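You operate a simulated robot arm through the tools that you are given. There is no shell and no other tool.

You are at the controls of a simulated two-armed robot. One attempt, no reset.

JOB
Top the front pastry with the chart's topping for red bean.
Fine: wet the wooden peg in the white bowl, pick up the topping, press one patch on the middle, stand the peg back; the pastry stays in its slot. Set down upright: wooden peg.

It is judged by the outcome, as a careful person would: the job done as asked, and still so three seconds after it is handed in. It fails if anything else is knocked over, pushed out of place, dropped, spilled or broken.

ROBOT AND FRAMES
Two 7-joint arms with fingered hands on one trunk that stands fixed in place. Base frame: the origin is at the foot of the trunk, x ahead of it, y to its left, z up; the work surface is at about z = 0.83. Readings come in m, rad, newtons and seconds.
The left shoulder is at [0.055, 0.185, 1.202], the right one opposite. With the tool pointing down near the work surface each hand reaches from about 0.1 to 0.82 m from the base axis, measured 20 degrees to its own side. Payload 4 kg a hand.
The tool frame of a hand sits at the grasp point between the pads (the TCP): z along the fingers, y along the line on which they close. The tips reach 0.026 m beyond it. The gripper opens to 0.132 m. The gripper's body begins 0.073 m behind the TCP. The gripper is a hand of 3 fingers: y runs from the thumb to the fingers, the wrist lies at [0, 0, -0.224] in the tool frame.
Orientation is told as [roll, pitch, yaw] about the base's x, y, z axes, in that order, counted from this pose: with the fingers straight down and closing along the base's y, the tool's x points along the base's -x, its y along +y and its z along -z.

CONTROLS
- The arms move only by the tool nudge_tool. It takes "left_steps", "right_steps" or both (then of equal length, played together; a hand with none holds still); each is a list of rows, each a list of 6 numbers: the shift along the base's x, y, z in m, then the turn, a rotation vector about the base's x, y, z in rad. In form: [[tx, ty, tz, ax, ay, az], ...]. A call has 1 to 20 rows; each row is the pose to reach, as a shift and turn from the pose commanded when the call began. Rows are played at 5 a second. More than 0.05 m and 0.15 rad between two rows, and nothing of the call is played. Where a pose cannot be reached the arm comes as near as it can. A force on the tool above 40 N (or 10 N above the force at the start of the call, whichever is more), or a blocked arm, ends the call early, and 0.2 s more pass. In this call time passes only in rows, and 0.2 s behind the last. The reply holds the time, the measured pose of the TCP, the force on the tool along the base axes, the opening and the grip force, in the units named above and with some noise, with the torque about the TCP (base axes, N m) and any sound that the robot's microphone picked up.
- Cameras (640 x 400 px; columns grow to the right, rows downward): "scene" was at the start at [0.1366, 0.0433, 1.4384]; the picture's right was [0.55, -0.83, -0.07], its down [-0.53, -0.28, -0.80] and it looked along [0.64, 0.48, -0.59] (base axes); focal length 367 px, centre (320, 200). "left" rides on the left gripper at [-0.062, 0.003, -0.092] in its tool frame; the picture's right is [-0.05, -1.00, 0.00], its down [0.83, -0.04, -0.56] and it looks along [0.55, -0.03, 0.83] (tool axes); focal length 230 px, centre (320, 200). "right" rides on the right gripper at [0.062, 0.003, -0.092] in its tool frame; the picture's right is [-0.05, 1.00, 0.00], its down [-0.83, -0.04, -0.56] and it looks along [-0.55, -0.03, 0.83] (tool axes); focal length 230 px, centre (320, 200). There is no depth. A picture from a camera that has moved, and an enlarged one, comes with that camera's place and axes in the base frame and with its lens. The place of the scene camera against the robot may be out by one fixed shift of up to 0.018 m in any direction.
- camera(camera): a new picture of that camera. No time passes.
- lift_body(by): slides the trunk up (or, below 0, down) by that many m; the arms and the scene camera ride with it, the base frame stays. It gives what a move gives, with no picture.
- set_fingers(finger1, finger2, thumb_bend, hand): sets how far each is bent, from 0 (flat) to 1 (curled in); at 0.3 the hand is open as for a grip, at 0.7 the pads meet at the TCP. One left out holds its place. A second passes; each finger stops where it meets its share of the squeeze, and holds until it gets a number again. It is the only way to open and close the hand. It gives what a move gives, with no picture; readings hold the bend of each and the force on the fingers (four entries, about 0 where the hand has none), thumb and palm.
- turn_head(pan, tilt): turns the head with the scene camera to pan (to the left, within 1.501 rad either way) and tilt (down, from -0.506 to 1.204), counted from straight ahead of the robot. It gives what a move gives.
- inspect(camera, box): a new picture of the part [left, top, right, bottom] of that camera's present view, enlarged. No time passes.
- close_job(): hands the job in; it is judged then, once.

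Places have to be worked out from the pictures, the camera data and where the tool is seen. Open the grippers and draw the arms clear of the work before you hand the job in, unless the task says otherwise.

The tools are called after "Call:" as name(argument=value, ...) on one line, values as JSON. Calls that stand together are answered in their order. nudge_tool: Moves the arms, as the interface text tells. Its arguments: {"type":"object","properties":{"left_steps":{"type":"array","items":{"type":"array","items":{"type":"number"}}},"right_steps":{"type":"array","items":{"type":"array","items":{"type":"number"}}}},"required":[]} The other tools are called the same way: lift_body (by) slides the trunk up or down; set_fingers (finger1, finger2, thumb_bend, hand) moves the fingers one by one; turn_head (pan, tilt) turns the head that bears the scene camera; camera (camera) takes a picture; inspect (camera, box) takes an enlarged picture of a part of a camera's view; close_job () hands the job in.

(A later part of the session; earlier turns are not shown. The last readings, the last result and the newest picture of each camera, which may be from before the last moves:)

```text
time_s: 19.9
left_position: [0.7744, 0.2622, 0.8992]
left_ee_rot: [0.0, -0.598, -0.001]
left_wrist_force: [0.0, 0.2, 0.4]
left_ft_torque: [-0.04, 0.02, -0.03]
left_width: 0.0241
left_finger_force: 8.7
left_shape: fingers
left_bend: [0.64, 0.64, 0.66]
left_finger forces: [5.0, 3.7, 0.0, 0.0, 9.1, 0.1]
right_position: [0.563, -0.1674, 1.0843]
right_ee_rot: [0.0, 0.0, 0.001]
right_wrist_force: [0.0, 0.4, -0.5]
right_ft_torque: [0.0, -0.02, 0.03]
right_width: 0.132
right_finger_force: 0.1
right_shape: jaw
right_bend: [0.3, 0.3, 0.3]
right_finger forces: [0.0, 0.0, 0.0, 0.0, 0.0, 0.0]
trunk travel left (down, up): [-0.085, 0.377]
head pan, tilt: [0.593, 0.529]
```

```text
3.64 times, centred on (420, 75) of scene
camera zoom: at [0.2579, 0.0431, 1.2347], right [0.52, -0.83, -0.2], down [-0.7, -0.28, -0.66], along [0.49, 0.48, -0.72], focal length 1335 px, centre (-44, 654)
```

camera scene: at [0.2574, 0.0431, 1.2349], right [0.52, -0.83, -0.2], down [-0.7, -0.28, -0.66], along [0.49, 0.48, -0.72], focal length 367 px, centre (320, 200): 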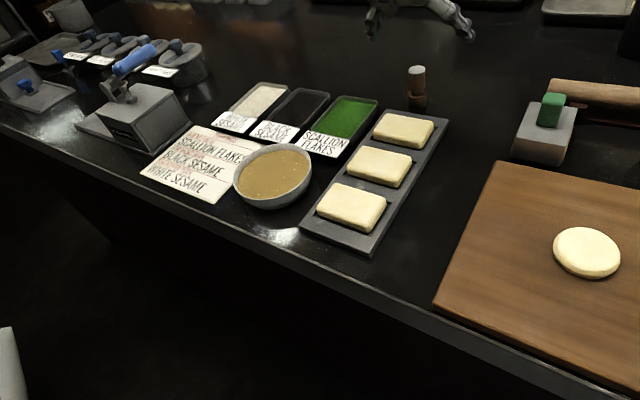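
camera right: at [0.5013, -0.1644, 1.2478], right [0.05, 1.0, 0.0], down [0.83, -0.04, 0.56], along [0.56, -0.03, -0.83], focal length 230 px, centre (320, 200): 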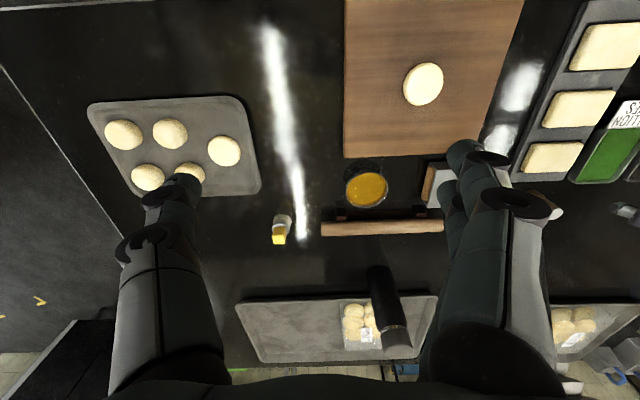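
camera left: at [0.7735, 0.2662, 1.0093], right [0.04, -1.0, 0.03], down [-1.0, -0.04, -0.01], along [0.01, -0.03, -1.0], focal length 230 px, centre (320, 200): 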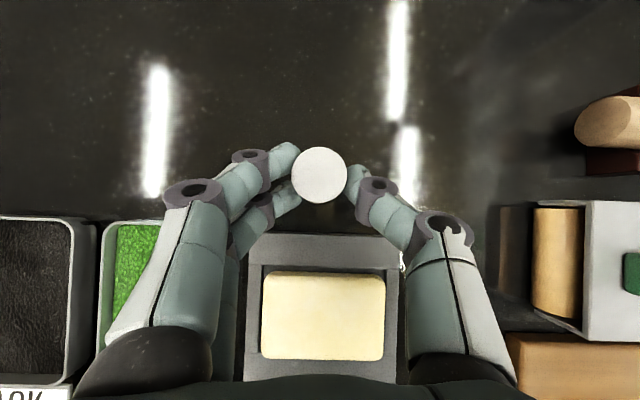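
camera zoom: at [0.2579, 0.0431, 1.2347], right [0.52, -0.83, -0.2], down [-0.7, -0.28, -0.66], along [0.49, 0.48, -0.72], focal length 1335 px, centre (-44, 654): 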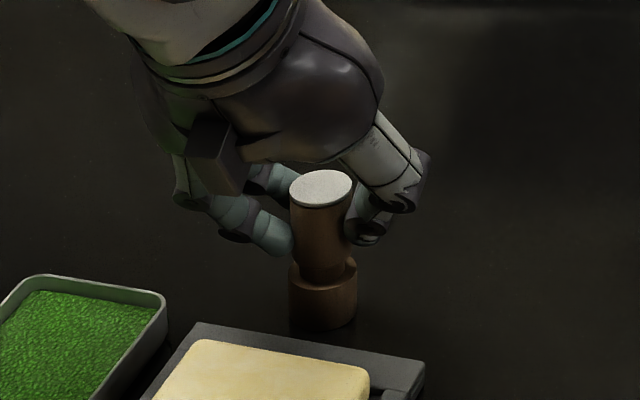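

Solid three-point grip: 5.0 + 3.7 N against 9.1 N on the thumb, and the peg is still upright. Lifting 5 cm and checking.

Call:
nudge_tool(left_steps=[[0, 0, 0.01, 0, 0, 0], [0, 0, 0.02, 0, 0, 0], [0, 0, 0.035, 0, 0, 0], [0, 0, 0.05, 0, 0, 0]])

Call:
camera(camera="left")

Call:
inspect(camera="scene", box=[340, 20, 500, 130])

```text
time_s: 20.9
left_position: [0.7769, 0.2639, 0.9489]
left_ee_rot: [-0.001, -0.6, 0.0]
left_wrist_force: [0.1, 1.0, -0.4]
left_ft_torque: [0.0, -0.02, 0.01]
left_width: 0.0243
left_finger_force: 9.0
left_shape: fingers
left_bend: [0.64, 0.64, 0.66]
left_finger forces: [5.1, 3.6, 0.0, 0.0, 9.1, 0.0]
right_position: [0.5628, -0.1684, 1.0834]
right_ee_rot: [-0.001, -0.002, 0.0]
right_wrist_force: [0.1, 1.0, 0.4]
right_ft_torque: [-0.01, 0.03, 0.02]
right_width: 0.1319
right_finger_force: 0.0
right_shape: jaw
right_bend: [0.3, 0.3, 0.3]
right_finger forces: [0.0, 0.0, 0.0, 0.0, 0.0, 0.1]
trunk travel left (down, up): [-0.085, 0.377]
head pan, tilt: [0.593, 0.529]
```

```text
taken
camera left: at [0.774, 0.2674, 1.0582], right [0.04, -1.0, 0.03], down [-1.0, -0.04, -0.01], along [0.01, -0.03, -1.0], focal length 230 px, centre (320, 200)
```

left: 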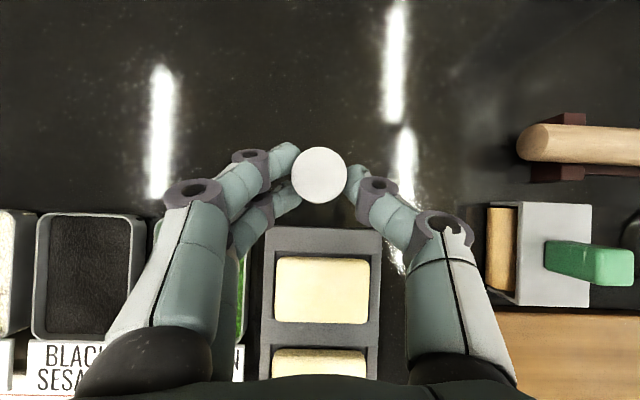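

```text
3.64 times, centred on (420, 75) of scene
camera zoom: at [0.2575, 0.0431, 1.2348], right [0.52, -0.83, -0.2], down [-0.7, -0.28, -0.66], along [0.49, 0.48, -0.72], focal length 1335 px, centre (-44, 654)
```

zoom: 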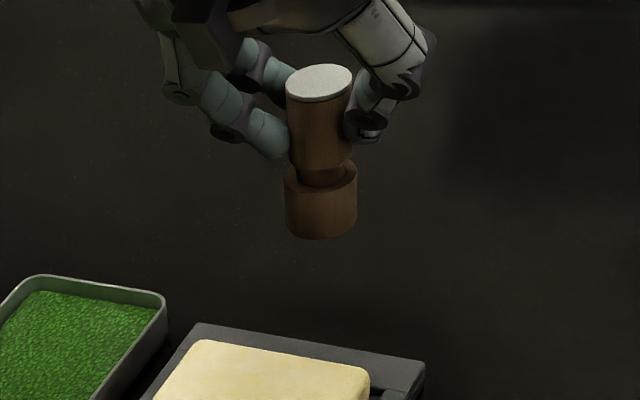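

The peg came up in one piece and hangs straight (bottom ≈ TCP.z − 0.0685, axis ≈ TCP + (0.013, 0.001)). I raise it and carry it toward the bowl, stopping short in x at (0.46, 0.39) so the camera sees the bowl ahead of the hand.

Call:
nudge_tool(left_steps=[[0, 0, 0.025, 0, 0, 0], [-0.01, 0.004, 0.055, 0, 0, 0], [-0.04, 0.014, 0.075, 0, 0, 0], [-0.075, 0.027, 0.075, 0, 0, 0], [-0.11, 0.04, 0.075, 0, 0, 0], [-0.145, 0.053, 0.075, 0, 0, 0], [-0.18, 0.066, 0.075, 0, 0, 0], [-0.215, 0.08, 0.075, 0, 0, 0], [-0.25, 0.095, 0.07, 0, 0, 0], [-0.285, 0.11, 0.065, 0, 0, 0], [-0.31, 0.122, 0.06, 0, 0, 0], [-0.316, 0.126, 0.055, 0, 0, 0]])

Call:
camera(camera="left")

Call:
camera(camera="scene")

```text
time_s: 23.6
left_position: [0.4598, 0.3868, 1.0032]
left_ee_rot: [0.0, -0.597, 0.0]
left_wrist_force: [-0.1, -0.3, -0.3]
left_ft_torque: [0.0, 0.04, -0.03]
left_width: 0.0234
left_finger_force: 8.6
left_shape: fingers
left_bend: [0.64, 0.65, 0.66]
left_finger forces: [4.8, 3.6, 0.1, 0.0, 8.6, 0.0]
right_position: [0.5638, -0.1683, 1.0842]
right_ee_rot: [-0.001, 0.002, -0.001]
right_wrist_force: [1.0, 0.0, -0.9]
right_ft_torque: [0.0, 0.01, -0.01]
right_width: 0.1318
right_finger_force: 0.1
right_shape: jaw
right_bend: [0.3, 0.3, 0.3]
right_finger forces: [0.0, 0.0, 0.0, 0.1, 0.0, 0.0]
trunk travel left (down, up): [-0.085, 0.377]
head pan, tilt: [0.593, 0.529]
```

```text
taken
camera left: at [0.4585, 0.391, 1.1141], right [0.04, -1.0, 0.03], down [-1.0, -0.04, -0.01], along [0.01, -0.03, -1.0], focal length 230 px, centre (320, 200)
```

left: 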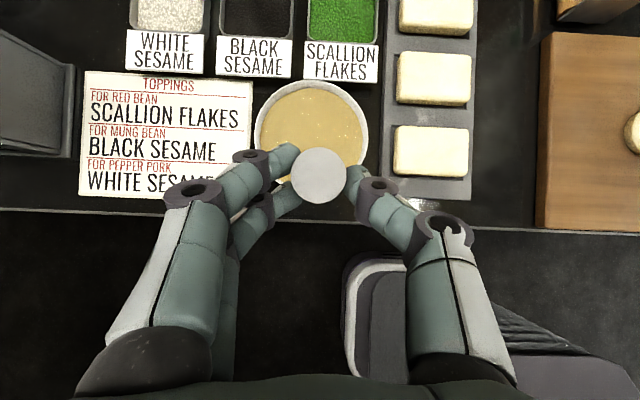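

```text
taken
camera scene: at [0.2584, 0.0434, 1.2345], right [0.52, -0.83, -0.2], down [-0.7, -0.28, -0.66], along [0.49, 0.48, -0.73], focal length 367 px, centre (320, 200)
```

scene: 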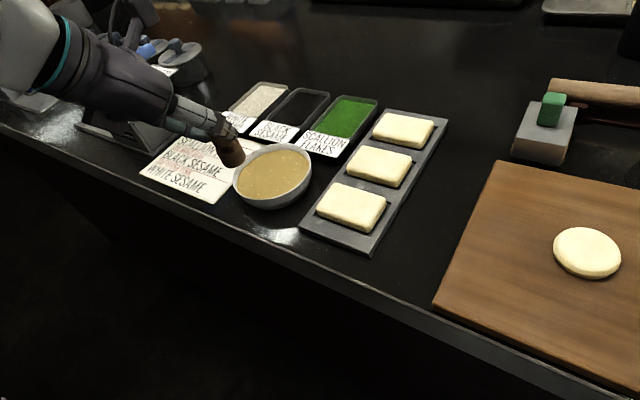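

Bowl rim centre computes to about (0.530, 0.395), radius ≈0.062; front pastry centre ≈ (0.524, 0.255). I zoom in to refine these and check the peg's attitude in the grip.

Call:
inspect(camera="scene", box=[170, 90, 330, 220])

Call:
inspect(camera="left", box=[220, 0, 480, 215])

```text
3.08 times, centred on (250, 155) of scene
camera zoom: at [0.2584, 0.0434, 1.2345], right [0.52, -0.83, -0.2], down [-0.7, -0.28, -0.66], along [0.49, 0.48, -0.73], focal length 1130 px, centre (535, 338)
```

zoom: 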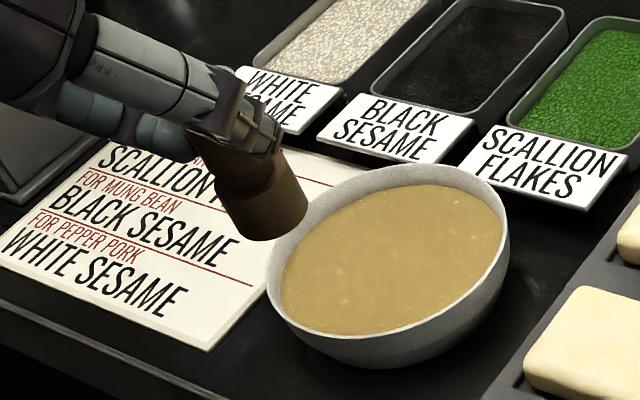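

```text
1.86 times, centred on (350, 108) of left
camera zoom: at [0.4585, 0.391, 1.1141], right [0.04, -1.0, 0.03], down [-1.0, -0.04, -0.01], along [0.01, -0.03, -1.0], focal length 428 px, centre (264, 372)
```

zoom: 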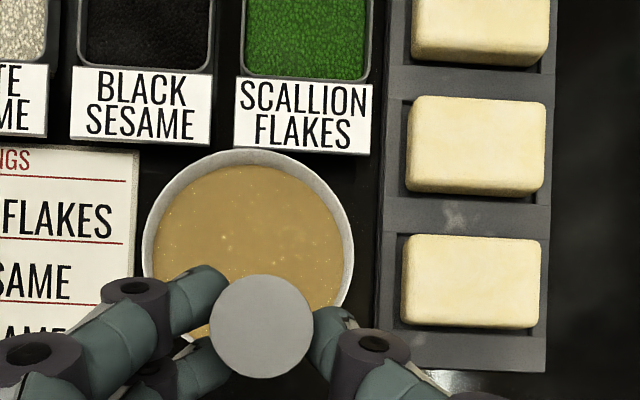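

The peg hangs vertical, the bowl is ~30 mm tall with rim z≈0.86 and centre (0.530, 0.3955). I move the peg over the bowl's centre with its bottom still about 4 cm above the rim.

Call:
nudge_tool(left_steps=[[0.02, 0.0025, -0.01, 0, 0, 0], [0.04, 0.005, -0.02, 0, 0, 0], [0.0588, 0.007, -0.035, 0, 0, 0]])

Call:
camera(camera="left")

Call:
inspect(camera="scene", box=[190, 80, 350, 230])

```text
time_s: 24.4
left_position: [0.5186, 0.3947, 0.9691]
left_ee_rot: [0.0, -0.598, 0.002]
left_wrist_force: [-0.3, -0.1, -0.4]
left_ft_torque: [-0.01, 0.03, 0.0]
left_width: 0.0236
left_finger_force: 8.4
left_shape: fingers
left_bend: [0.64, 0.65, 0.66]
left_finger forces: [4.8, 3.7, 0.1, 0.0, 8.6, 0.0]
right_position: [0.5641, -0.1679, 1.0832]
right_ee_rot: [-0.001, 0.002, 0.0]
right_wrist_force: [0.0, 0.3, 0.0]
right_ft_torque: [-0.01, 0.03, -0.01]
right_width: 0.1319
right_finger_force: 0.0
right_shape: jaw
right_bend: [0.3, 0.3, 0.3]
right_finger forces: [0.0, 0.0, 0.1, 0.0, 0.0, 0.0]
trunk travel left (down, up): [-0.085, 0.377]
head pan, tilt: [0.593, 0.529]
```

```text
taken
camera left: at [0.5165, 0.3983, 1.0797], right [0.04, -1.0, 0.03], down [-1.0, -0.04, -0.01], along [0.01, -0.03, -1.0], focal length 230 px, centre (320, 200)
```

left: 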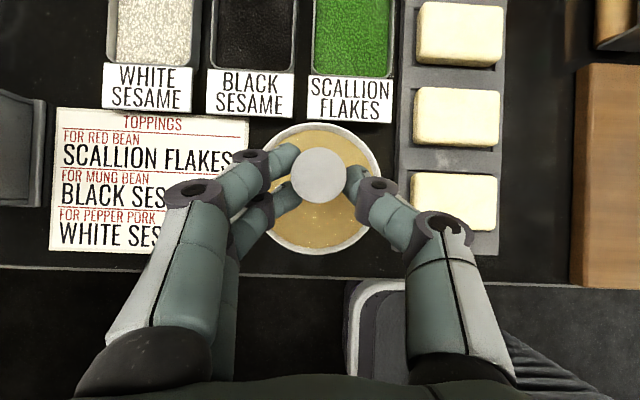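

```text
2.67 times, centred on (270, 155) of scene
camera zoom: at [0.2586, 0.0436, 1.2344], right [0.52, -0.83, -0.2], down [-0.7, -0.28, -0.66], along [0.49, 0.48, -0.73], focal length 979 px, centre (453, 320)
```

zoom: 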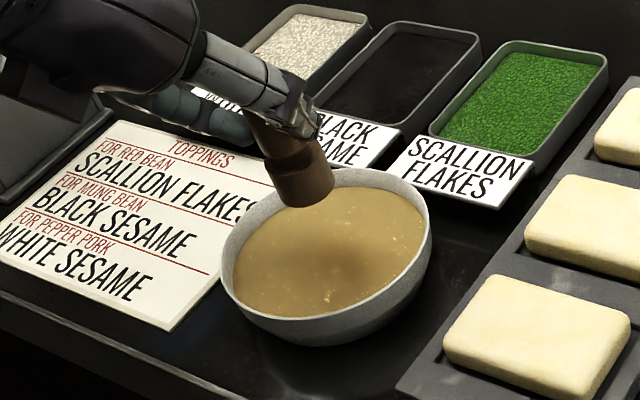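

The peg is over the bowl's middle (its shadow falls centrally). I lower slowly until the foot's face is a few millimetres below the liquid surface (bottom z≈0.847), then check.

Call:
nudge_tool(left_steps=[[0, -0.002, -0.012, 0, 0, 0], [0, -0.003, -0.024, 0, 0, 0], [0, -0.003, -0.034, 0, 0, 0], [0, -0.003, -0.042, 0, 0, 0], [0, -0.003, -0.048, 0, 0, 0], [0, -0.003, -0.053, 0, 0, 0]])

Call:
inspect(camera="scene", box=[190, 80, 350, 230])

Call:
camera(camera="left")

```text
time_s: 25.8
left_position: [0.5199, 0.3921, 0.9208]
left_ee_rot: [0.002, -0.608, -0.002]
left_wrist_force: [3.5, 1.4, 16.4]
left_ft_torque: [0.03, -0.22, -0.03]
left_width: 0.0235
left_finger_force: 11.3
left_shape: fingers
left_bend: [0.64, 0.66, 0.67]
left_finger forces: [7.0, 5.2, 0.0, 0.1, 10.4, 0.1]
right_position: [0.5625, -0.1694, 1.0864]
right_ee_rot: [-0.001, -0.001, 0.001]
right_wrist_force: [0.1, 1.0, 0.2]
right_ft_torque: [0.02, 0.0, 0.0]
right_width: 0.1318
right_finger_force: 0.1
right_shape: jaw
right_bend: [0.3, 0.3, 0.3]
right_finger forces: [0.0, 0.1, 0.0, 0.0, 0.0, 0.0]
trunk travel left (down, up): [-0.085, 0.377]
head pan, tilt: [0.593, 0.529]
```

```text
2.67 times, centred on (270, 155) of scene
camera zoom: at [0.2564, 0.0422, 1.2356], right [0.52, -0.83, -0.2], down [-0.7, -0.28, -0.66], along [0.49, 0.48, -0.72], focal length 979 px, centre (453, 320)
```

zoom: 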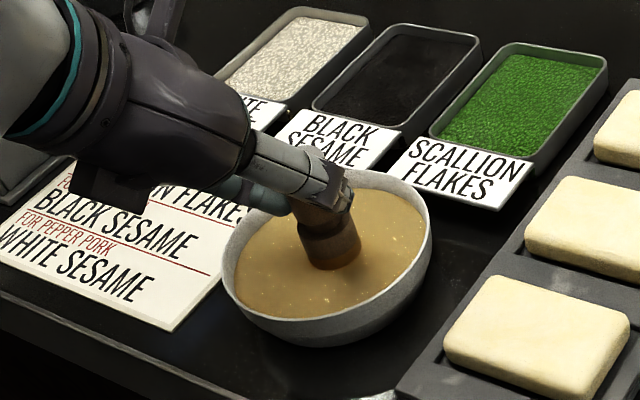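

```text
taken
camera left: at [0.5171, 0.3962, 1.0304], right [0.04, -1.0, 0.03], down [-1.0, -0.04, -0.02], along [0.02, -0.03, -1.0], focal length 230 px, centre (320, 200)
```

left: 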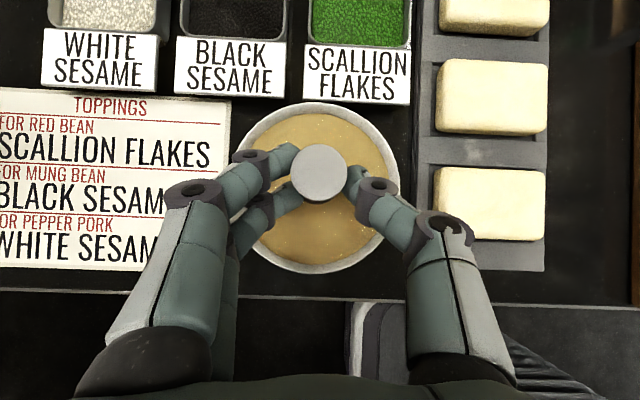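

The peg met the bowl contents firmly (16 N up) at bottom z≈0.852, so it's definitely in the liquid. I ease up straight and inspect the foot.

Call:
nudge_tool(left_steps=[[0, 0, 0.006, 0, 0, 0], [0, 0, 0.012, 0, 0, 0], [0, 0, 0.022, 0, 0, 0], [0, 0, 0.04, 0, 0, 0], [0, 0, 0.06, 0, 0, 0], [0, 0, 0.08, 0, 0, 0]])

Call:
inspect(camera="scene", box=[190, 60, 350, 210])

Call:
camera(camera="left")

```text
time_s: 27.1
left_position: [0.5179, 0.3909, 0.994]
left_ee_rot: [-0.001, -0.598, 0.0]
left_wrist_force: [-0.4, -0.3, -0.2]
left_ft_torque: [0.04, 0.02, -0.02]
left_width: 0.0236
left_finger_force: 9.6
left_shape: fingers
left_bend: [0.64, 0.66, 0.67]
left_finger forces: [5.4, 4.3, 0.1, 0.1, 8.9, 0.1]
right_position: [0.5636, -0.1684, 1.0839]
right_ee_rot: [0.0, -0.001, -0.001]
right_wrist_force: [0.2, -0.3, -0.7]
right_ft_torque: [0.02, -0.01, -0.01]
right_width: 0.1318
right_finger_force: 0.1
right_shape: jaw
right_bend: [0.3, 0.3, 0.3]
right_finger forces: [0.0, 0.1, 0.0, 0.0, 0.0, 0.0]
trunk travel left (down, up): [-0.085, 0.377]
head pan, tilt: [0.593, 0.529]
```

```text
2.67 times, centred on (270, 135) of scene
camera zoom: at [0.2577, 0.0431, 1.2347], right [0.52, -0.83, -0.2], down [-0.7, -0.28, -0.66], along [0.49, 0.48, -0.72], focal length 979 px, centre (453, 373)
```

zoom: 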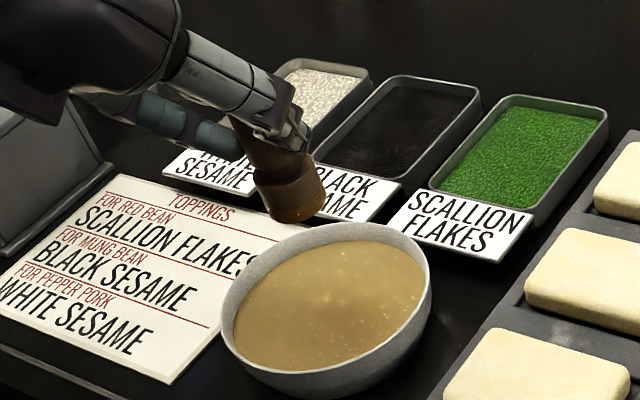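

```text
taken
camera left: at [0.5168, 0.3955, 1.1042], right [0.04, -1.0, 0.03], down [-1.0, -0.04, -0.01], along [0.01, -0.03, -1.0], focal length 230 px, centre (320, 200)
```

left: 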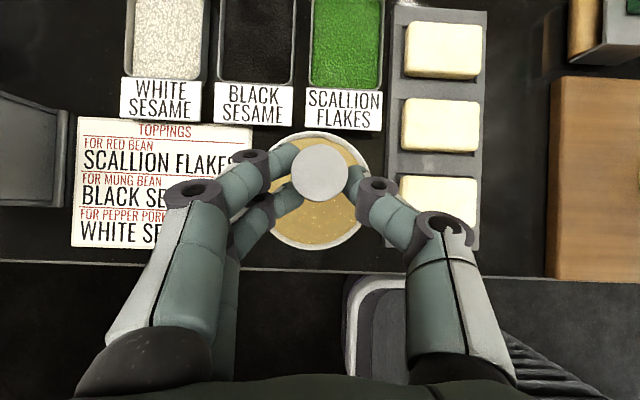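

The foot looks glossier now. Zooming in on it to confirm it's wet and still vertical.

Call:
inspect(camera="scene", box=[235, 85, 285, 130])

Call:
inspect(camera="left", box=[260, 0, 420, 220])

```text
8.89 times, centred on (260, 108) of scene
camera zoom: at [0.2577, 0.0431, 1.2347], right [0.52, -0.83, -0.2], down [-0.7, -0.28, -0.66], along [0.49, 0.48, -0.72], focal length 3263 px, centre (853, 1022)
```

zoom: 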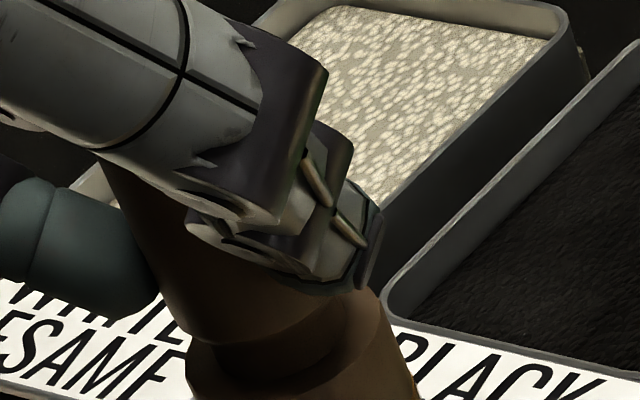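

```text
1.82 times, centred on (340, 110) of left
camera zoom: at [0.5168, 0.3955, 1.1042], right [0.04, -1.0, 0.03], down [-1.0, -0.04, -0.01], along [0.01, -0.03, -1.0], focal length 418 px, centre (284, 364)
```

zoom: 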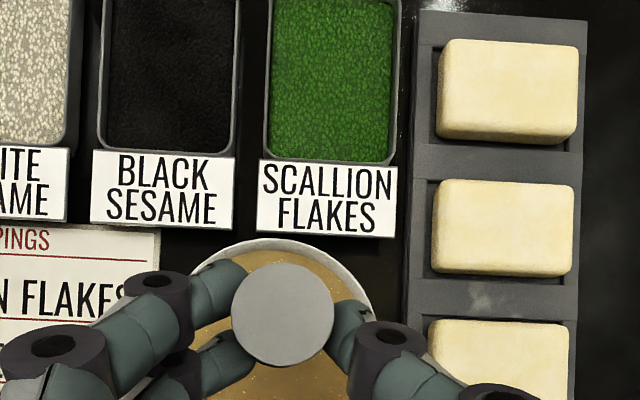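

I need the box slightly lower to see the foot's lower edge.

Call:
inspect(camera="scene", box=[240, 110, 290, 150])

```text
10.00 times, centred on (265, 130) of scene
camera zoom: at [0.2577, 0.0431, 1.2347], right [0.52, -0.83, -0.2], down [-0.7, -0.28, -0.66], along [0.49, 0.48, -0.72], focal length 3671 px, centre (870, 900)
```

zoom: 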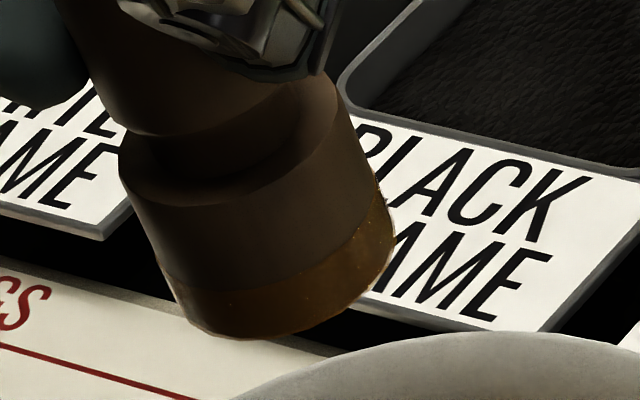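

The lower 6–8 mm of the foot carries a wet film, so the foot is the working end. The scallion tray centre works out to (0.702, 0.364); I carry the peg there at this height.

Call:
nudge_tool(left_steps=[[0.03, -0.005, 0.01, 0, 0, 0], [0.065, -0.011, 0.01, 0, 0, 0], [0.1, -0.017, 0.01, 0, 0, 0], [0.135, -0.023, 0.005, 0, 0, 0], [0.16, -0.028, 0, 0, 0, 0], [0.169, -0.0295, -0.01, 0, 0, 0]])

Call:
camera(camera="left")

Call:
inspect(camera="scene", box=[260, 30, 420, 180])

```text
time_s: 28.6
left_position: [0.6872, 0.3617, 0.9853]
left_ee_rot: [-0.001, -0.597, 0.001]
left_wrist_force: [-0.2, 0.7, -0.8]
left_ft_torque: [0.01, 0.04, 0.02]
left_width: 0.0237
left_finger_force: 9.2
left_shape: fingers
left_bend: [0.64, 0.66, 0.67]
left_finger forces: [5.4, 4.3, 0.0, 0.0, 8.7, 0.0]
right_position: [0.5632, -0.1671, 1.084]
right_ee_rot: [-0.001, 0.0, -0.001]
right_wrist_force: [0.7, -0.3, -0.1]
right_ft_torque: [-0.01, 0.01, 0.0]
right_width: 0.1319
right_finger_force: 0.0
right_shape: jaw
right_bend: [0.3, 0.3, 0.3]
right_finger forces: [0.0, 0.0, 0.1, 0.0, 0.0, 0.0]
trunk travel left (down, up): [-0.085, 0.377]
head pan, tilt: [0.593, 0.529]
```

```text
taken
camera left: at [0.6852, 0.3666, 1.0952], right [0.04, -1.0, 0.03], down [-1.0, -0.04, -0.01], along [0.01, -0.03, -1.0], focal length 230 px, centre (320, 200)
```

left: 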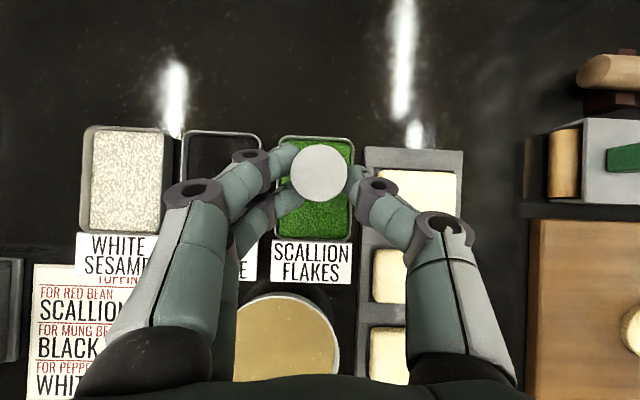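

```text
2.67 times, centred on (340, 105) of scene
camera zoom: at [0.2581, 0.0434, 1.2346], right [0.52, -0.83, -0.2], down [-0.7, -0.28, -0.66], along [0.49, 0.48, -0.73], focal length 979 px, centre (267, 453)
```

zoom: 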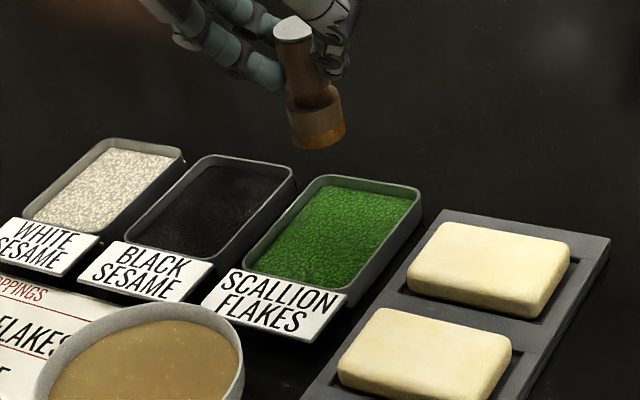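

Peg axis is right over the tray's middle. The peg may have leaned slightly in the grip; zooming in to measure before pressing.

Call:
inspect(camera="scene", box=[305, 25, 365, 95])

Call:
inspect(camera="left", box=[270, 130, 370, 250])

Call:
camera(camera="right")

```text
5.71 times, centred on (335, 60) of scene
camera zoom: at [0.2581, 0.0434, 1.2346], right [0.52, -0.83, -0.2], down [-0.7, -0.28, -0.66], along [0.49, 0.48, -0.73], focal length 2098 px, centre (234, 1000)
```

zoom: 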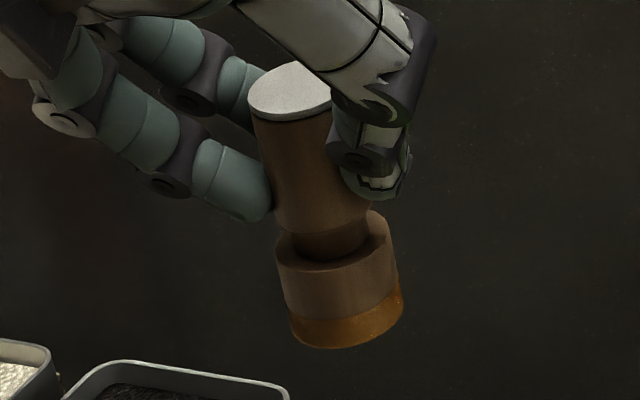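

```text
3.33 times, centred on (320, 190) of left
camera zoom: at [0.6852, 0.3666, 1.0952], right [0.04, -1.0, 0.03], down [-1.0, -0.04, -0.01], along [0.01, -0.03, -1.0], focal length 767 px, centre (320, 233)
```

zoom: 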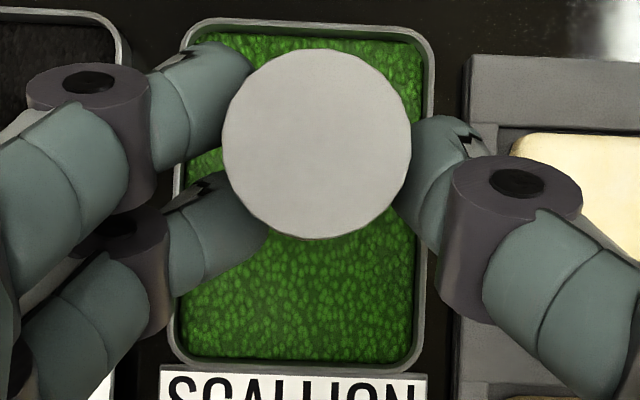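

```text
taken
camera right: at [0.5025, -0.1628, 1.1752], right [0.05, 1.0, 0.0], down [0.83, -0.04, 0.55], along [0.55, -0.03, -0.83], focal length 230 px, centre (320, 200)
```

right: 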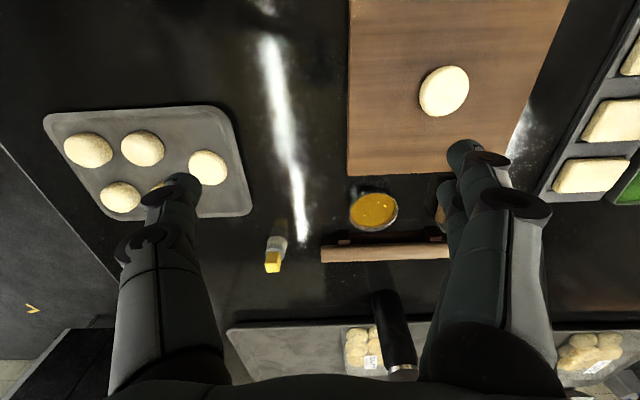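

In the scene view the peg leans about 4° from vertical since touching the curved bowl floor. I'll turn the right hand in place so its camera gives a second viewpoint for the lean's direction.

Call:
nudge_tool(right_steps=[[0, 0, 0, 0, 0, 0.14], [0, 0, 0, 0, 0, 0.28], [0, 0, 0, 0, 0, 0.42], [0, 0, 0, 0, 0, 0.56], [0, 0, 0, 0, 0, 0.7]])

Call:
camera(camera="right")

```text
time_s: 29.8
left_position: [0.6866, 0.3633, 0.985]
left_ee_rot: [0.0, -0.602, -0.001]
left_wrist_force: [-0.1, 0.2, 0.0]
left_ft_torque: [-0.01, 0.03, -0.01]
left_width: 0.0234
left_finger_force: 9.4
left_shape: fingers
left_bend: [0.64, 0.66, 0.67]
left_finger forces: [5.4, 4.2, 0.0, 0.0, 8.7, 0.1]
right_position: [0.5632, -0.1672, 1.0835]
right_ee_rot: [-0.002, 0.0, 0.7]
right_wrist_force: [-0.6, -0.2, 0.1]
right_ft_torque: [-0.02, 0.01, -0.02]
right_width: 0.1318
right_finger_force: 0.1
right_shape: jaw
right_bend: [0.3, 0.3, 0.3]
right_finger forces: [0.0, 0.1, 0.1, 0.1, 0.1, 0.0]
trunk travel left (down, up): [-0.085, 0.377]
head pan, tilt: [0.593, 0.529]
```

```text
taken
camera right: at [0.5145, -0.2036, 1.1754], right [-0.61, 0.8, 0.0], down [0.66, 0.5, 0.55], along [0.44, 0.34, -0.83], focal length 230 px, centre (320, 200)
```

right: 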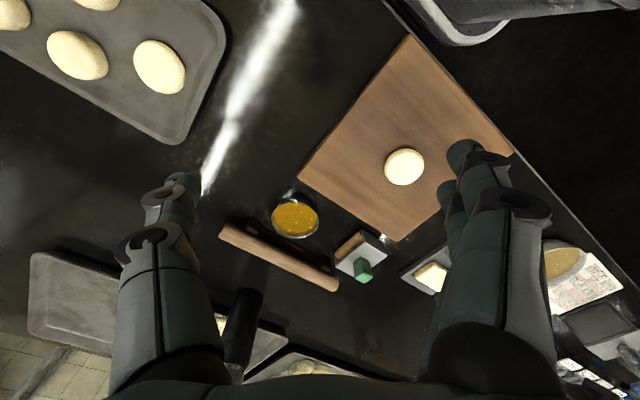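

The peg is hidden behind the right hand's finger here; I turn the right hand a further 0.5 rad and raise it for a clear look.

Call:
nudge_tool(right_steps=[[0, 0, 0.03, 0, 0, 0.12], [0, 0, 0.06, 0, 0, 0.24], [0, 0, 0.09, 0, 0, 0.36], [0, 0, 0.12, 0, 0, 0.48], [0, 0, 0.12, 0, 0, 0.52]])

Call:
camera(camera="right")

```text
time_s: 30.9
left_position: [0.6872, 0.3622, 0.9848]
left_ee_rot: [0.0, -0.597, 0.001]
left_wrist_force: [0.1, 0.2, -1.3]
left_ft_torque: [0.01, 0.02, 0.02]
left_width: 0.0239
left_finger_force: 9.2
left_shape: fingers
left_bend: [0.64, 0.66, 0.67]
left_finger forces: [5.4, 4.2, 0.1, 0.0, 8.7, 0.0]
right_position: [0.5652, -0.1687, 1.2048]
right_ee_rot: [0.002, 0.0, 1.223]
right_wrist_force: [0.1, -0.3, -0.1]
right_ft_torque: [0.0, 0.02, 0.0]
right_width: 0.1318
right_finger_force: 0.1
right_shape: jaw
right_bend: [0.3, 0.3, 0.3]
right_finger forces: [0.1, 0.0, 0.0, 0.0, 0.1, 0.1]
trunk travel left (down, up): [-0.085, 0.377]
head pan, tilt: [0.593, 0.529]
```

```text
taken
camera right: at [0.5415, -0.2241, 1.2961], right [-0.92, 0.39, 0.0], down [0.33, 0.77, 0.55], along [0.22, 0.51, -0.83], focal length 230 px, centre (320, 200)
```

right: 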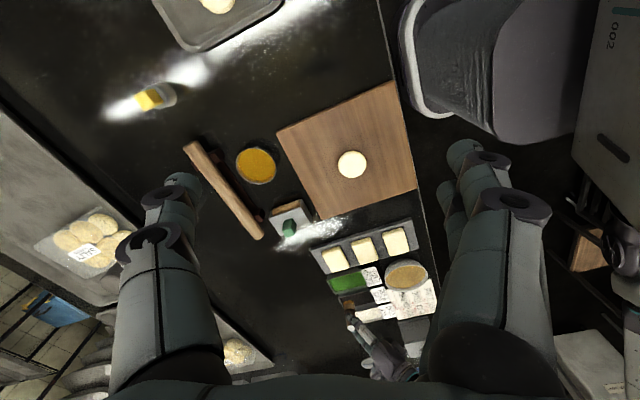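

The peg is visible near (350, 300) in the right camera. Zooming in.

Call:
inspect(camera="right", box=[325, 275, 395, 345])

```text
5.71 times, centred on (360, 310) of right
camera zoom: at [0.5415, -0.2241, 1.2961], right [-0.92, 0.39, 0.0], down [0.33, 0.77, 0.55], along [0.22, 0.51, -0.83], focal length 1315 px, centre (91, -429)
```

zoom: 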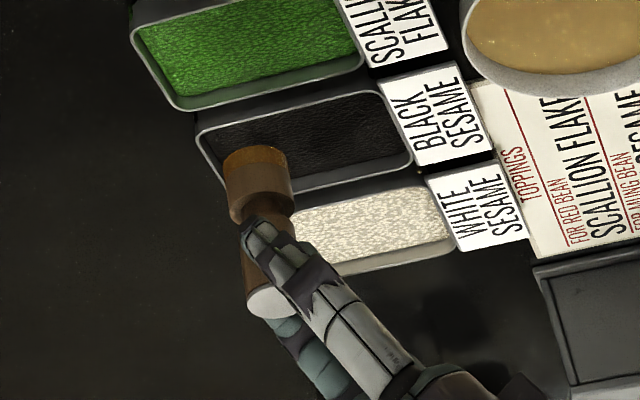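

In this view the peg is vertical side-to-side along x, so the lean is in y: foot about 0.07 rad toward −y. I correct it by rolling the hand +0.07 rad about x, and lower toward the flakes, stopping short of contact.

Call:
nudge_tool(left_steps=[[0, 0, 0, 0.035, 0, 0], [0, 0, -0.01, 0.07, 0, 0], [0, 0, -0.025, 0.07, 0, 0], [0, 0, -0.04, 0.07, 0, 0], [0, 0, -0.05, 0.07, 0, 0]])

Call:
inspect(camera="scene", box=[285, 40, 385, 140])

Call:
inspect(camera="right", box=[325, 265, 395, 335])

Call:
inspect(camera="left", box=[250, 100, 390, 280])

```text
time_s: 32.1
left_position: [0.6869, 0.3636, 0.9344]
left_ee_rot: [0.085, -0.598, -0.048]
left_wrist_force: [-0.1, -0.4, 0.2]
left_ft_torque: [0.02, 0.0, -0.01]
left_width: 0.0236
left_finger_force: 9.0
left_shape: fingers
left_bend: [0.64, 0.66, 0.67]
left_finger forces: [5.5, 4.1, 0.1, 0.1, 8.6, 0.1]
right_position: [0.5633, -0.1689, 1.2051]
right_ee_rot: [0.001, -0.002, 1.22]
right_wrist_force: [0.3, -0.3, -0.1]
right_ft_torque: [-0.02, -0.01, 0.02]
right_width: 0.1315
right_finger_force: 0.1
right_shape: jaw
right_bend: [0.3, 0.3, 0.3]
right_finger forces: [0.1, 0.0, 0.0, 0.0, 0.1, 0.0]
trunk travel left (down, up): [-0.085, 0.377]
head pan, tilt: [0.593, 0.529]
```

```text
4.00 times, centred on (335, 90) of scene
camera zoom: at [0.2578, 0.0433, 1.2347], right [0.52, -0.83, -0.2], down [-0.7, -0.28, -0.66], along [0.49, 0.48, -0.72], focal length 1468 px, centre (260, 640)
```

zoom: 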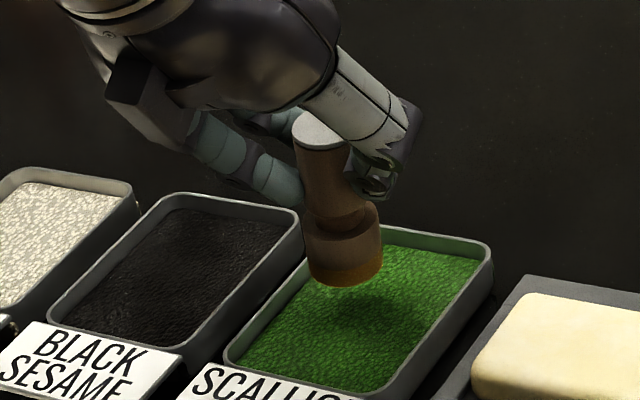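

```text
5.71 times, centred on (360, 300) of right
camera zoom: at [0.5404, -0.2232, 1.2968], right [-0.92, 0.39, 0.0], down [0.33, 0.77, 0.55], along [0.22, 0.51, -0.83], focal length 1315 px, centre (91, -371)
```

zoom: 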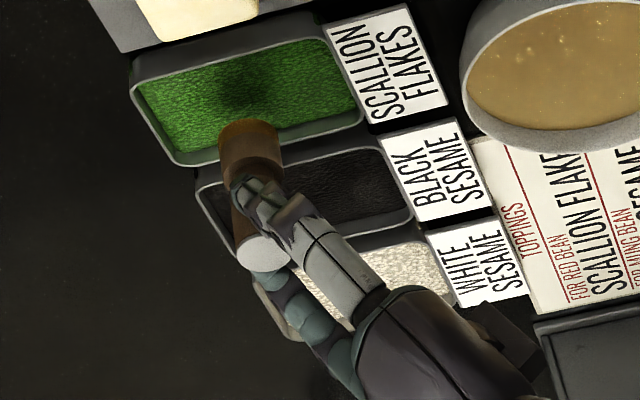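

```text
2.22 times, centred on (320, 190) of left
camera zoom: at [0.6856, 0.3603, 1.0445], right [0.04, -1.0, -0.04], down [-1.0, -0.04, -0.01], along [0.01, 0.04, -1.0], focal length 511 px, centre (320, 222)
```

zoom: 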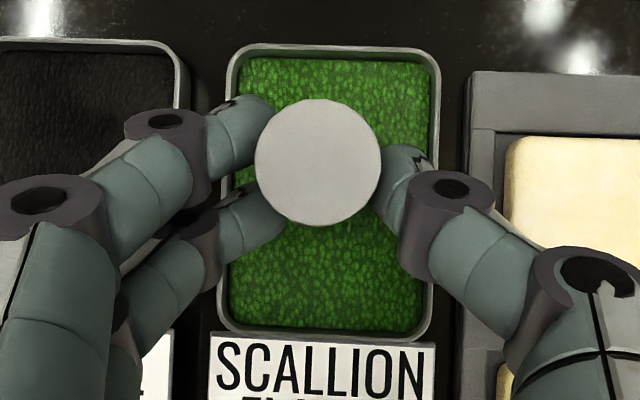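

The peg is upright again and centred over the scallion flakes, bottom around z≈0.867. I lower in small steps, watching the force.

Call:
nudge_tool(left_steps=[[0, 0, -0.004, 0, 0, 0], [0, 0, -0.008, 0, 0, 0], [0, 0, -0.012, 0, 0, 0]])

```text
time_s: 33.0
left_position: [0.6876, 0.3625, 0.9233]
left_ee_rot: [0.084, -0.596, -0.046]
left_wrist_force: [-1.0, -0.5, -0.3]
left_ft_torque: [-0.01, -0.01, 0.03]
left_width: 0.0236
left_finger_force: 8.7
left_shape: fingers
left_bend: [0.64, 0.66, 0.67]
left_finger forces: [5.5, 4.1, 0.1, 0.1, 8.6, 0.1]
right_position: [0.5634, -0.1687, 1.205]
right_ee_rot: [0.0, 0.0, 1.221]
right_wrist_force: [0.6, -0.4, -0.2]
right_ft_torque: [-0.01, -0.01, 0.01]
right_width: 0.1319
right_finger_force: 0.1
right_shape: jaw
right_bend: [0.3, 0.3, 0.3]
right_finger forces: [0.0, 0.0, 0.0, 0.1, 0.0, 0.0]
trunk travel left (down, up): [-0.085, 0.377]
head pan, tilt: [0.593, 0.529]
```

No contact yet (bottom ≈0.855). Continuing down in 2–3 mm steps.

Call:
nudge_tool(left_steps=[[0, 0, -0.002, 0, 0, 0], [0, 0, -0.004, 0, 0, 0], [0, 0, -0.004, 0, 0, 0]])

Call:
inspect(camera="scene", box=[285, 50, 385, 150])

```text
time_s: 33.8
left_position: [0.6865, 0.3636, 0.9199]
left_ee_rot: [0.085, -0.597, -0.048]
left_wrist_force: [-0.5, 0.5, -0.8]
left_ft_torque: [-0.01, 0.03, -0.02]
left_width: 0.0234
left_finger_force: 9.7
left_shape: fingers
left_bend: [0.64, 0.66, 0.67]
left_finger forces: [5.3, 4.2, 0.1, 0.0, 8.7, 0.0]
right_position: [0.5644, -0.1692, 1.2057]
right_ee_rot: [0.002, 0.0, 1.219]
right_wrist_force: [-0.4, 0.0, -0.2]
right_ft_torque: [0.0, -0.03, -0.01]
right_width: 0.1319
right_finger_force: 0.0
right_shape: jaw
right_bend: [0.3, 0.3, 0.3]
right_finger forces: [0.1, 0.0, 0.0, 0.0, 0.0, 0.0]
trunk travel left (down, up): [-0.085, 0.377]
head pan, tilt: [0.593, 0.529]
```

```text
4.00 times, centred on (335, 100) of scene
camera zoom: at [0.2578, 0.0432, 1.2347], right [0.52, -0.83, -0.2], down [-0.7, -0.28, -0.66], along [0.49, 0.48, -0.72], focal length 1468 px, centre (260, 600)
```

zoom: 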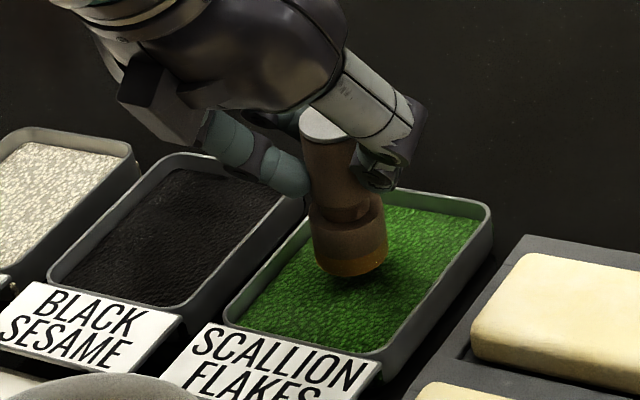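

The foot is just above the flakes (shadow nearly touching). Another 4 mm in 1–2 mm steps.

Call:
nudge_tool(left_steps=[[0, 0, -0.002, 0, 0, 0], [0, 0, -0.004, 0, 0, 0], [0, 0, -0.004, 0, 0, 0]])

```text
time_s: 34.5
left_position: [0.6884, 0.3637, 0.9168]
left_ee_rot: [0.084, -0.597, -0.048]
left_wrist_force: [0.3, 0.8, -0.5]
left_ft_torque: [-0.01, 0.02, -0.03]
left_width: 0.0234
left_finger_force: 8.8
left_shape: fingers
left_bend: [0.64, 0.66, 0.67]
left_finger forces: [5.4, 4.1, 0.0, 0.0, 8.7, 0.0]
right_position: [0.5638, -0.1675, 1.2059]
right_ee_rot: [0.0, 0.0, 1.22]
right_wrist_force: [0.1, -0.2, -1.3]
right_ft_torque: [-0.01, 0.0, 0.0]
right_width: 0.1318
right_finger_force: 0.2
right_shape: jaw
right_bend: [0.3, 0.3, 0.3]
right_finger forces: [0.1, 0.0, 0.1, 0.1, 0.0, 0.1]
trunk travel left (down, up): [-0.085, 0.377]
head pan, tilt: [0.593, 0.529]
```

Still no contact force at TCP z≈0.916. Two more steps of 2 mm each.

Call:
nudge_tool(left_steps=[[0, 0, -0.002, 0, 0, 0], [0, 0, -0.003, 0, 0, 0], [0, 0, -0.003, 0, 0, 0]])

Call:
inspect(camera="scene", box=[315, 80, 365, 130])

```text
time_s: 35.4
left_position: [0.6879, 0.3646, 0.9145]
left_ee_rot: [0.086, -0.599, -0.046]
left_wrist_force: [0.0, -0.3, 0.0]
left_ft_torque: [-0.02, 0.03, 0.03]
left_width: 0.0234
left_finger_force: 9.2
left_shape: fingers
left_bend: [0.64, 0.66, 0.67]
left_finger forces: [5.4, 3.9, 0.0, 0.0, 8.6, 0.0]
right_position: [0.5638, -0.1677, 1.2055]
right_ee_rot: [-0.001, 0.001, 1.219]
right_wrist_force: [0.8, 0.6, 0.0]
right_ft_torque: [0.02, 0.03, -0.03]
right_width: 0.1317
right_finger_force: 0.1
right_shape: jaw
right_bend: [0.3, 0.3, 0.3]
right_finger forces: [0.1, 0.0, 0.0, 0.0, 0.1, 0.1]
trunk travel left (down, up): [-0.085, 0.377]
head pan, tilt: [0.593, 0.529]
```

```text
8.00 times, centred on (340, 105) of scene
camera zoom: at [0.2578, 0.0432, 1.2347], right [0.52, -0.83, -0.2], down [-0.7, -0.28, -0.66], along [0.49, 0.48, -0.72], focal length 2937 px, centre (160, 960)
```

zoom: 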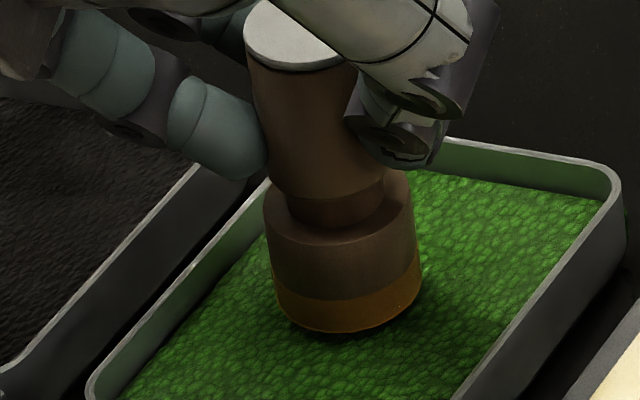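

The face is right at the flake surface with no reaction yet. Pressing in a little more, 3 mm.

Call:
nudge_tool(left_steps=[[0, 0, -0.0015, 0, 0, 0], [0, 0, -0.003, 0, 0, 0], [0, 0, -0.003, 0, 0, 0]])

Call:
inspect(camera="scene", box=[315, 80, 365, 130])

```text
time_s: 36.1
left_position: [0.6868, 0.3645, 0.9109]
left_ee_rot: [0.085, -0.597, -0.048]
left_wrist_force: [0.4, -0.4, 2.6]
left_ft_torque: [-0.03, -0.05, 0.0]
left_width: 0.0237
left_finger_force: 9.9
left_shape: fingers
left_bend: [0.64, 0.66, 0.67]
left_finger forces: [5.7, 4.2, 0.0, 0.0, 8.7, 0.0]
right_position: [0.5636, -0.1688, 1.2052]
right_ee_rot: [0.001, 0.0, 1.221]
right_wrist_force: [-0.2, 0.3, 0.3]
right_ft_torque: [-0.02, 0.04, 0.02]
right_width: 0.132
right_finger_force: 0.0
right_shape: jaw
right_bend: [0.3, 0.3, 0.3]
right_finger forces: [0.0, 0.0, 0.0, 0.0, 0.1, 0.0]
trunk travel left (down, up): [-0.085, 0.377]
head pan, tilt: [0.593, 0.529]
```

```text
8.00 times, centred on (340, 105) of scene
camera zoom: at [0.2575, 0.043, 1.2349], right [0.52, -0.83, -0.2], down [-0.7, -0.28, -0.66], along [0.49, 0.48, -0.72], focal length 2937 px, centre (160, 960)
```

zoom: 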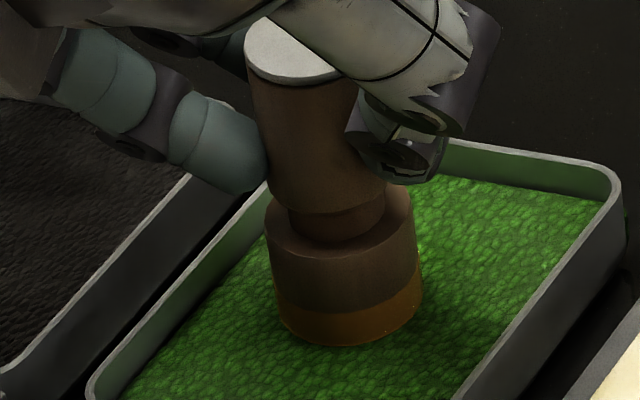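

Contact with 2.6 N at TCP z≈0.911. One more millimetre to press firmly, hold briefly, then lift and check the face.

Call:
nudge_tool(left_steps=[[0, 0, -0.001, 0, 0, 0], [0, 0, -0.0015, 0, 0, 0], [0, 0, -0.0015, 0, 0, 0], [0, 0, -0.0015, 0, 0, 0]])

Call:
nudge_tool(left_steps=[[0, 0, 0.004, 0, 0, 0], [0, 0, 0.012, 0, 0, 0], [0, 0, 0.03, 0, 0, 0], [0, 0, 0.05, 0, 0, 0], [0, 0, 0.07, 0, 0, 0]])

Call:
inspect(camera="scene", box=[305, 30, 375, 130])

Call:
inspect(camera="right", box=[325, 265, 395, 335])

```text
time_s: 37.1
left_position: [0.6876, 0.3631, 0.9105]
left_ee_rot: [0.087, -0.601, -0.049]
left_wrist_force: [1.3, 1.7, 7.8]
left_ft_torque: [0.0, -0.08, 0.04]
left_width: 0.0233
left_finger_force: 9.9
left_shape: fingers
left_bend: [0.64, 0.66, 0.67]
left_finger forces: [6.7, 4.5, 0.0, 0.0, 8.3, 0.1]
right_position: [0.563, -0.1682, 1.2057]
right_ee_rot: [0.001, 0.001, 1.22]
right_wrist_force: [1.2, -0.2, 0.0]
right_ft_torque: [0.0, 0.02, 0.02]
right_width: 0.132
right_finger_force: 0.1
right_shape: jaw
right_bend: [0.3, 0.3, 0.3]
right_finger forces: [0.0, 0.0, 0.0, 0.0, 0.0, 0.1]
trunk travel left (down, up): [-0.085, 0.377]
head pan, tilt: [0.593, 0.529]
```

```text
time_s: 38.4
left_position: [0.6887, 0.3651, 0.9797]
left_ee_rot: [0.084, -0.598, -0.047]
left_wrist_force: [-0.3, 0.2, -1.7]
left_ft_torque: [0.0, 0.0, 0.0]
left_width: 0.0234
left_finger_force: 9.3
left_shape: fingers
left_bend: [0.64, 0.66, 0.67]
left_finger forces: [5.6, 4.1, 0.1, 0.1, 8.7, 0.0]
right_position: [0.5644, -0.1691, 1.2055]
right_ee_rot: [-0.001, 0.0, 1.219]
right_wrist_force: [-0.3, -0.1, 0.4]
right_ft_torque: [0.0, 0.02, 0.0]
right_width: 0.1319
right_finger_force: 0.0
right_shape: jaw
right_bend: [0.3, 0.3, 0.3]
right_finger forces: [0.1, 0.1, 0.0, 0.0, 0.0, 0.0]
trunk travel left (down, up): [-0.085, 0.377]
head pan, tilt: [0.593, 0.529]
```

```text
4.00 times, centred on (340, 80) of scene
camera zoom: at [0.2574, 0.043, 1.2349], right [0.52, -0.83, -0.2], down [-0.7, -0.28, -0.66], along [0.49, 0.48, -0.72], focal length 1468 px, centre (240, 680)
```

zoom: 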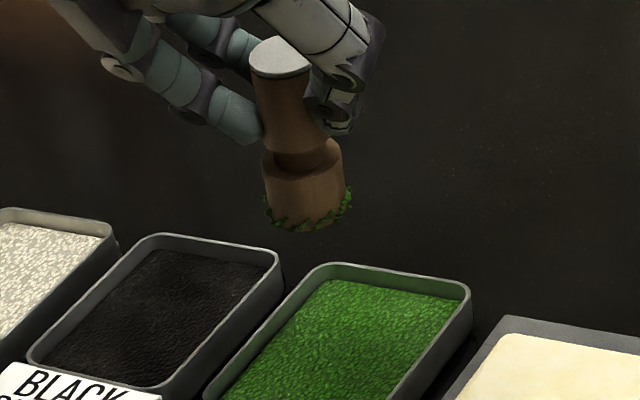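

```text
5.71 times, centred on (360, 300) of right
camera zoom: at [0.5399, -0.2236, 1.297], right [-0.92, 0.39, 0.0], down [0.33, 0.77, 0.56], along [0.22, 0.51, -0.83], focal length 1315 px, centre (91, -371)
```

zoom: 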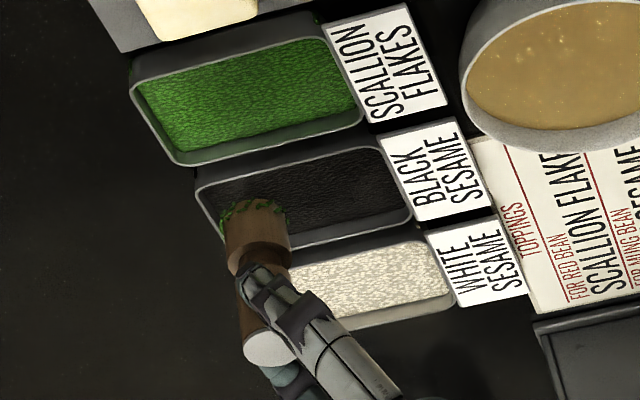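

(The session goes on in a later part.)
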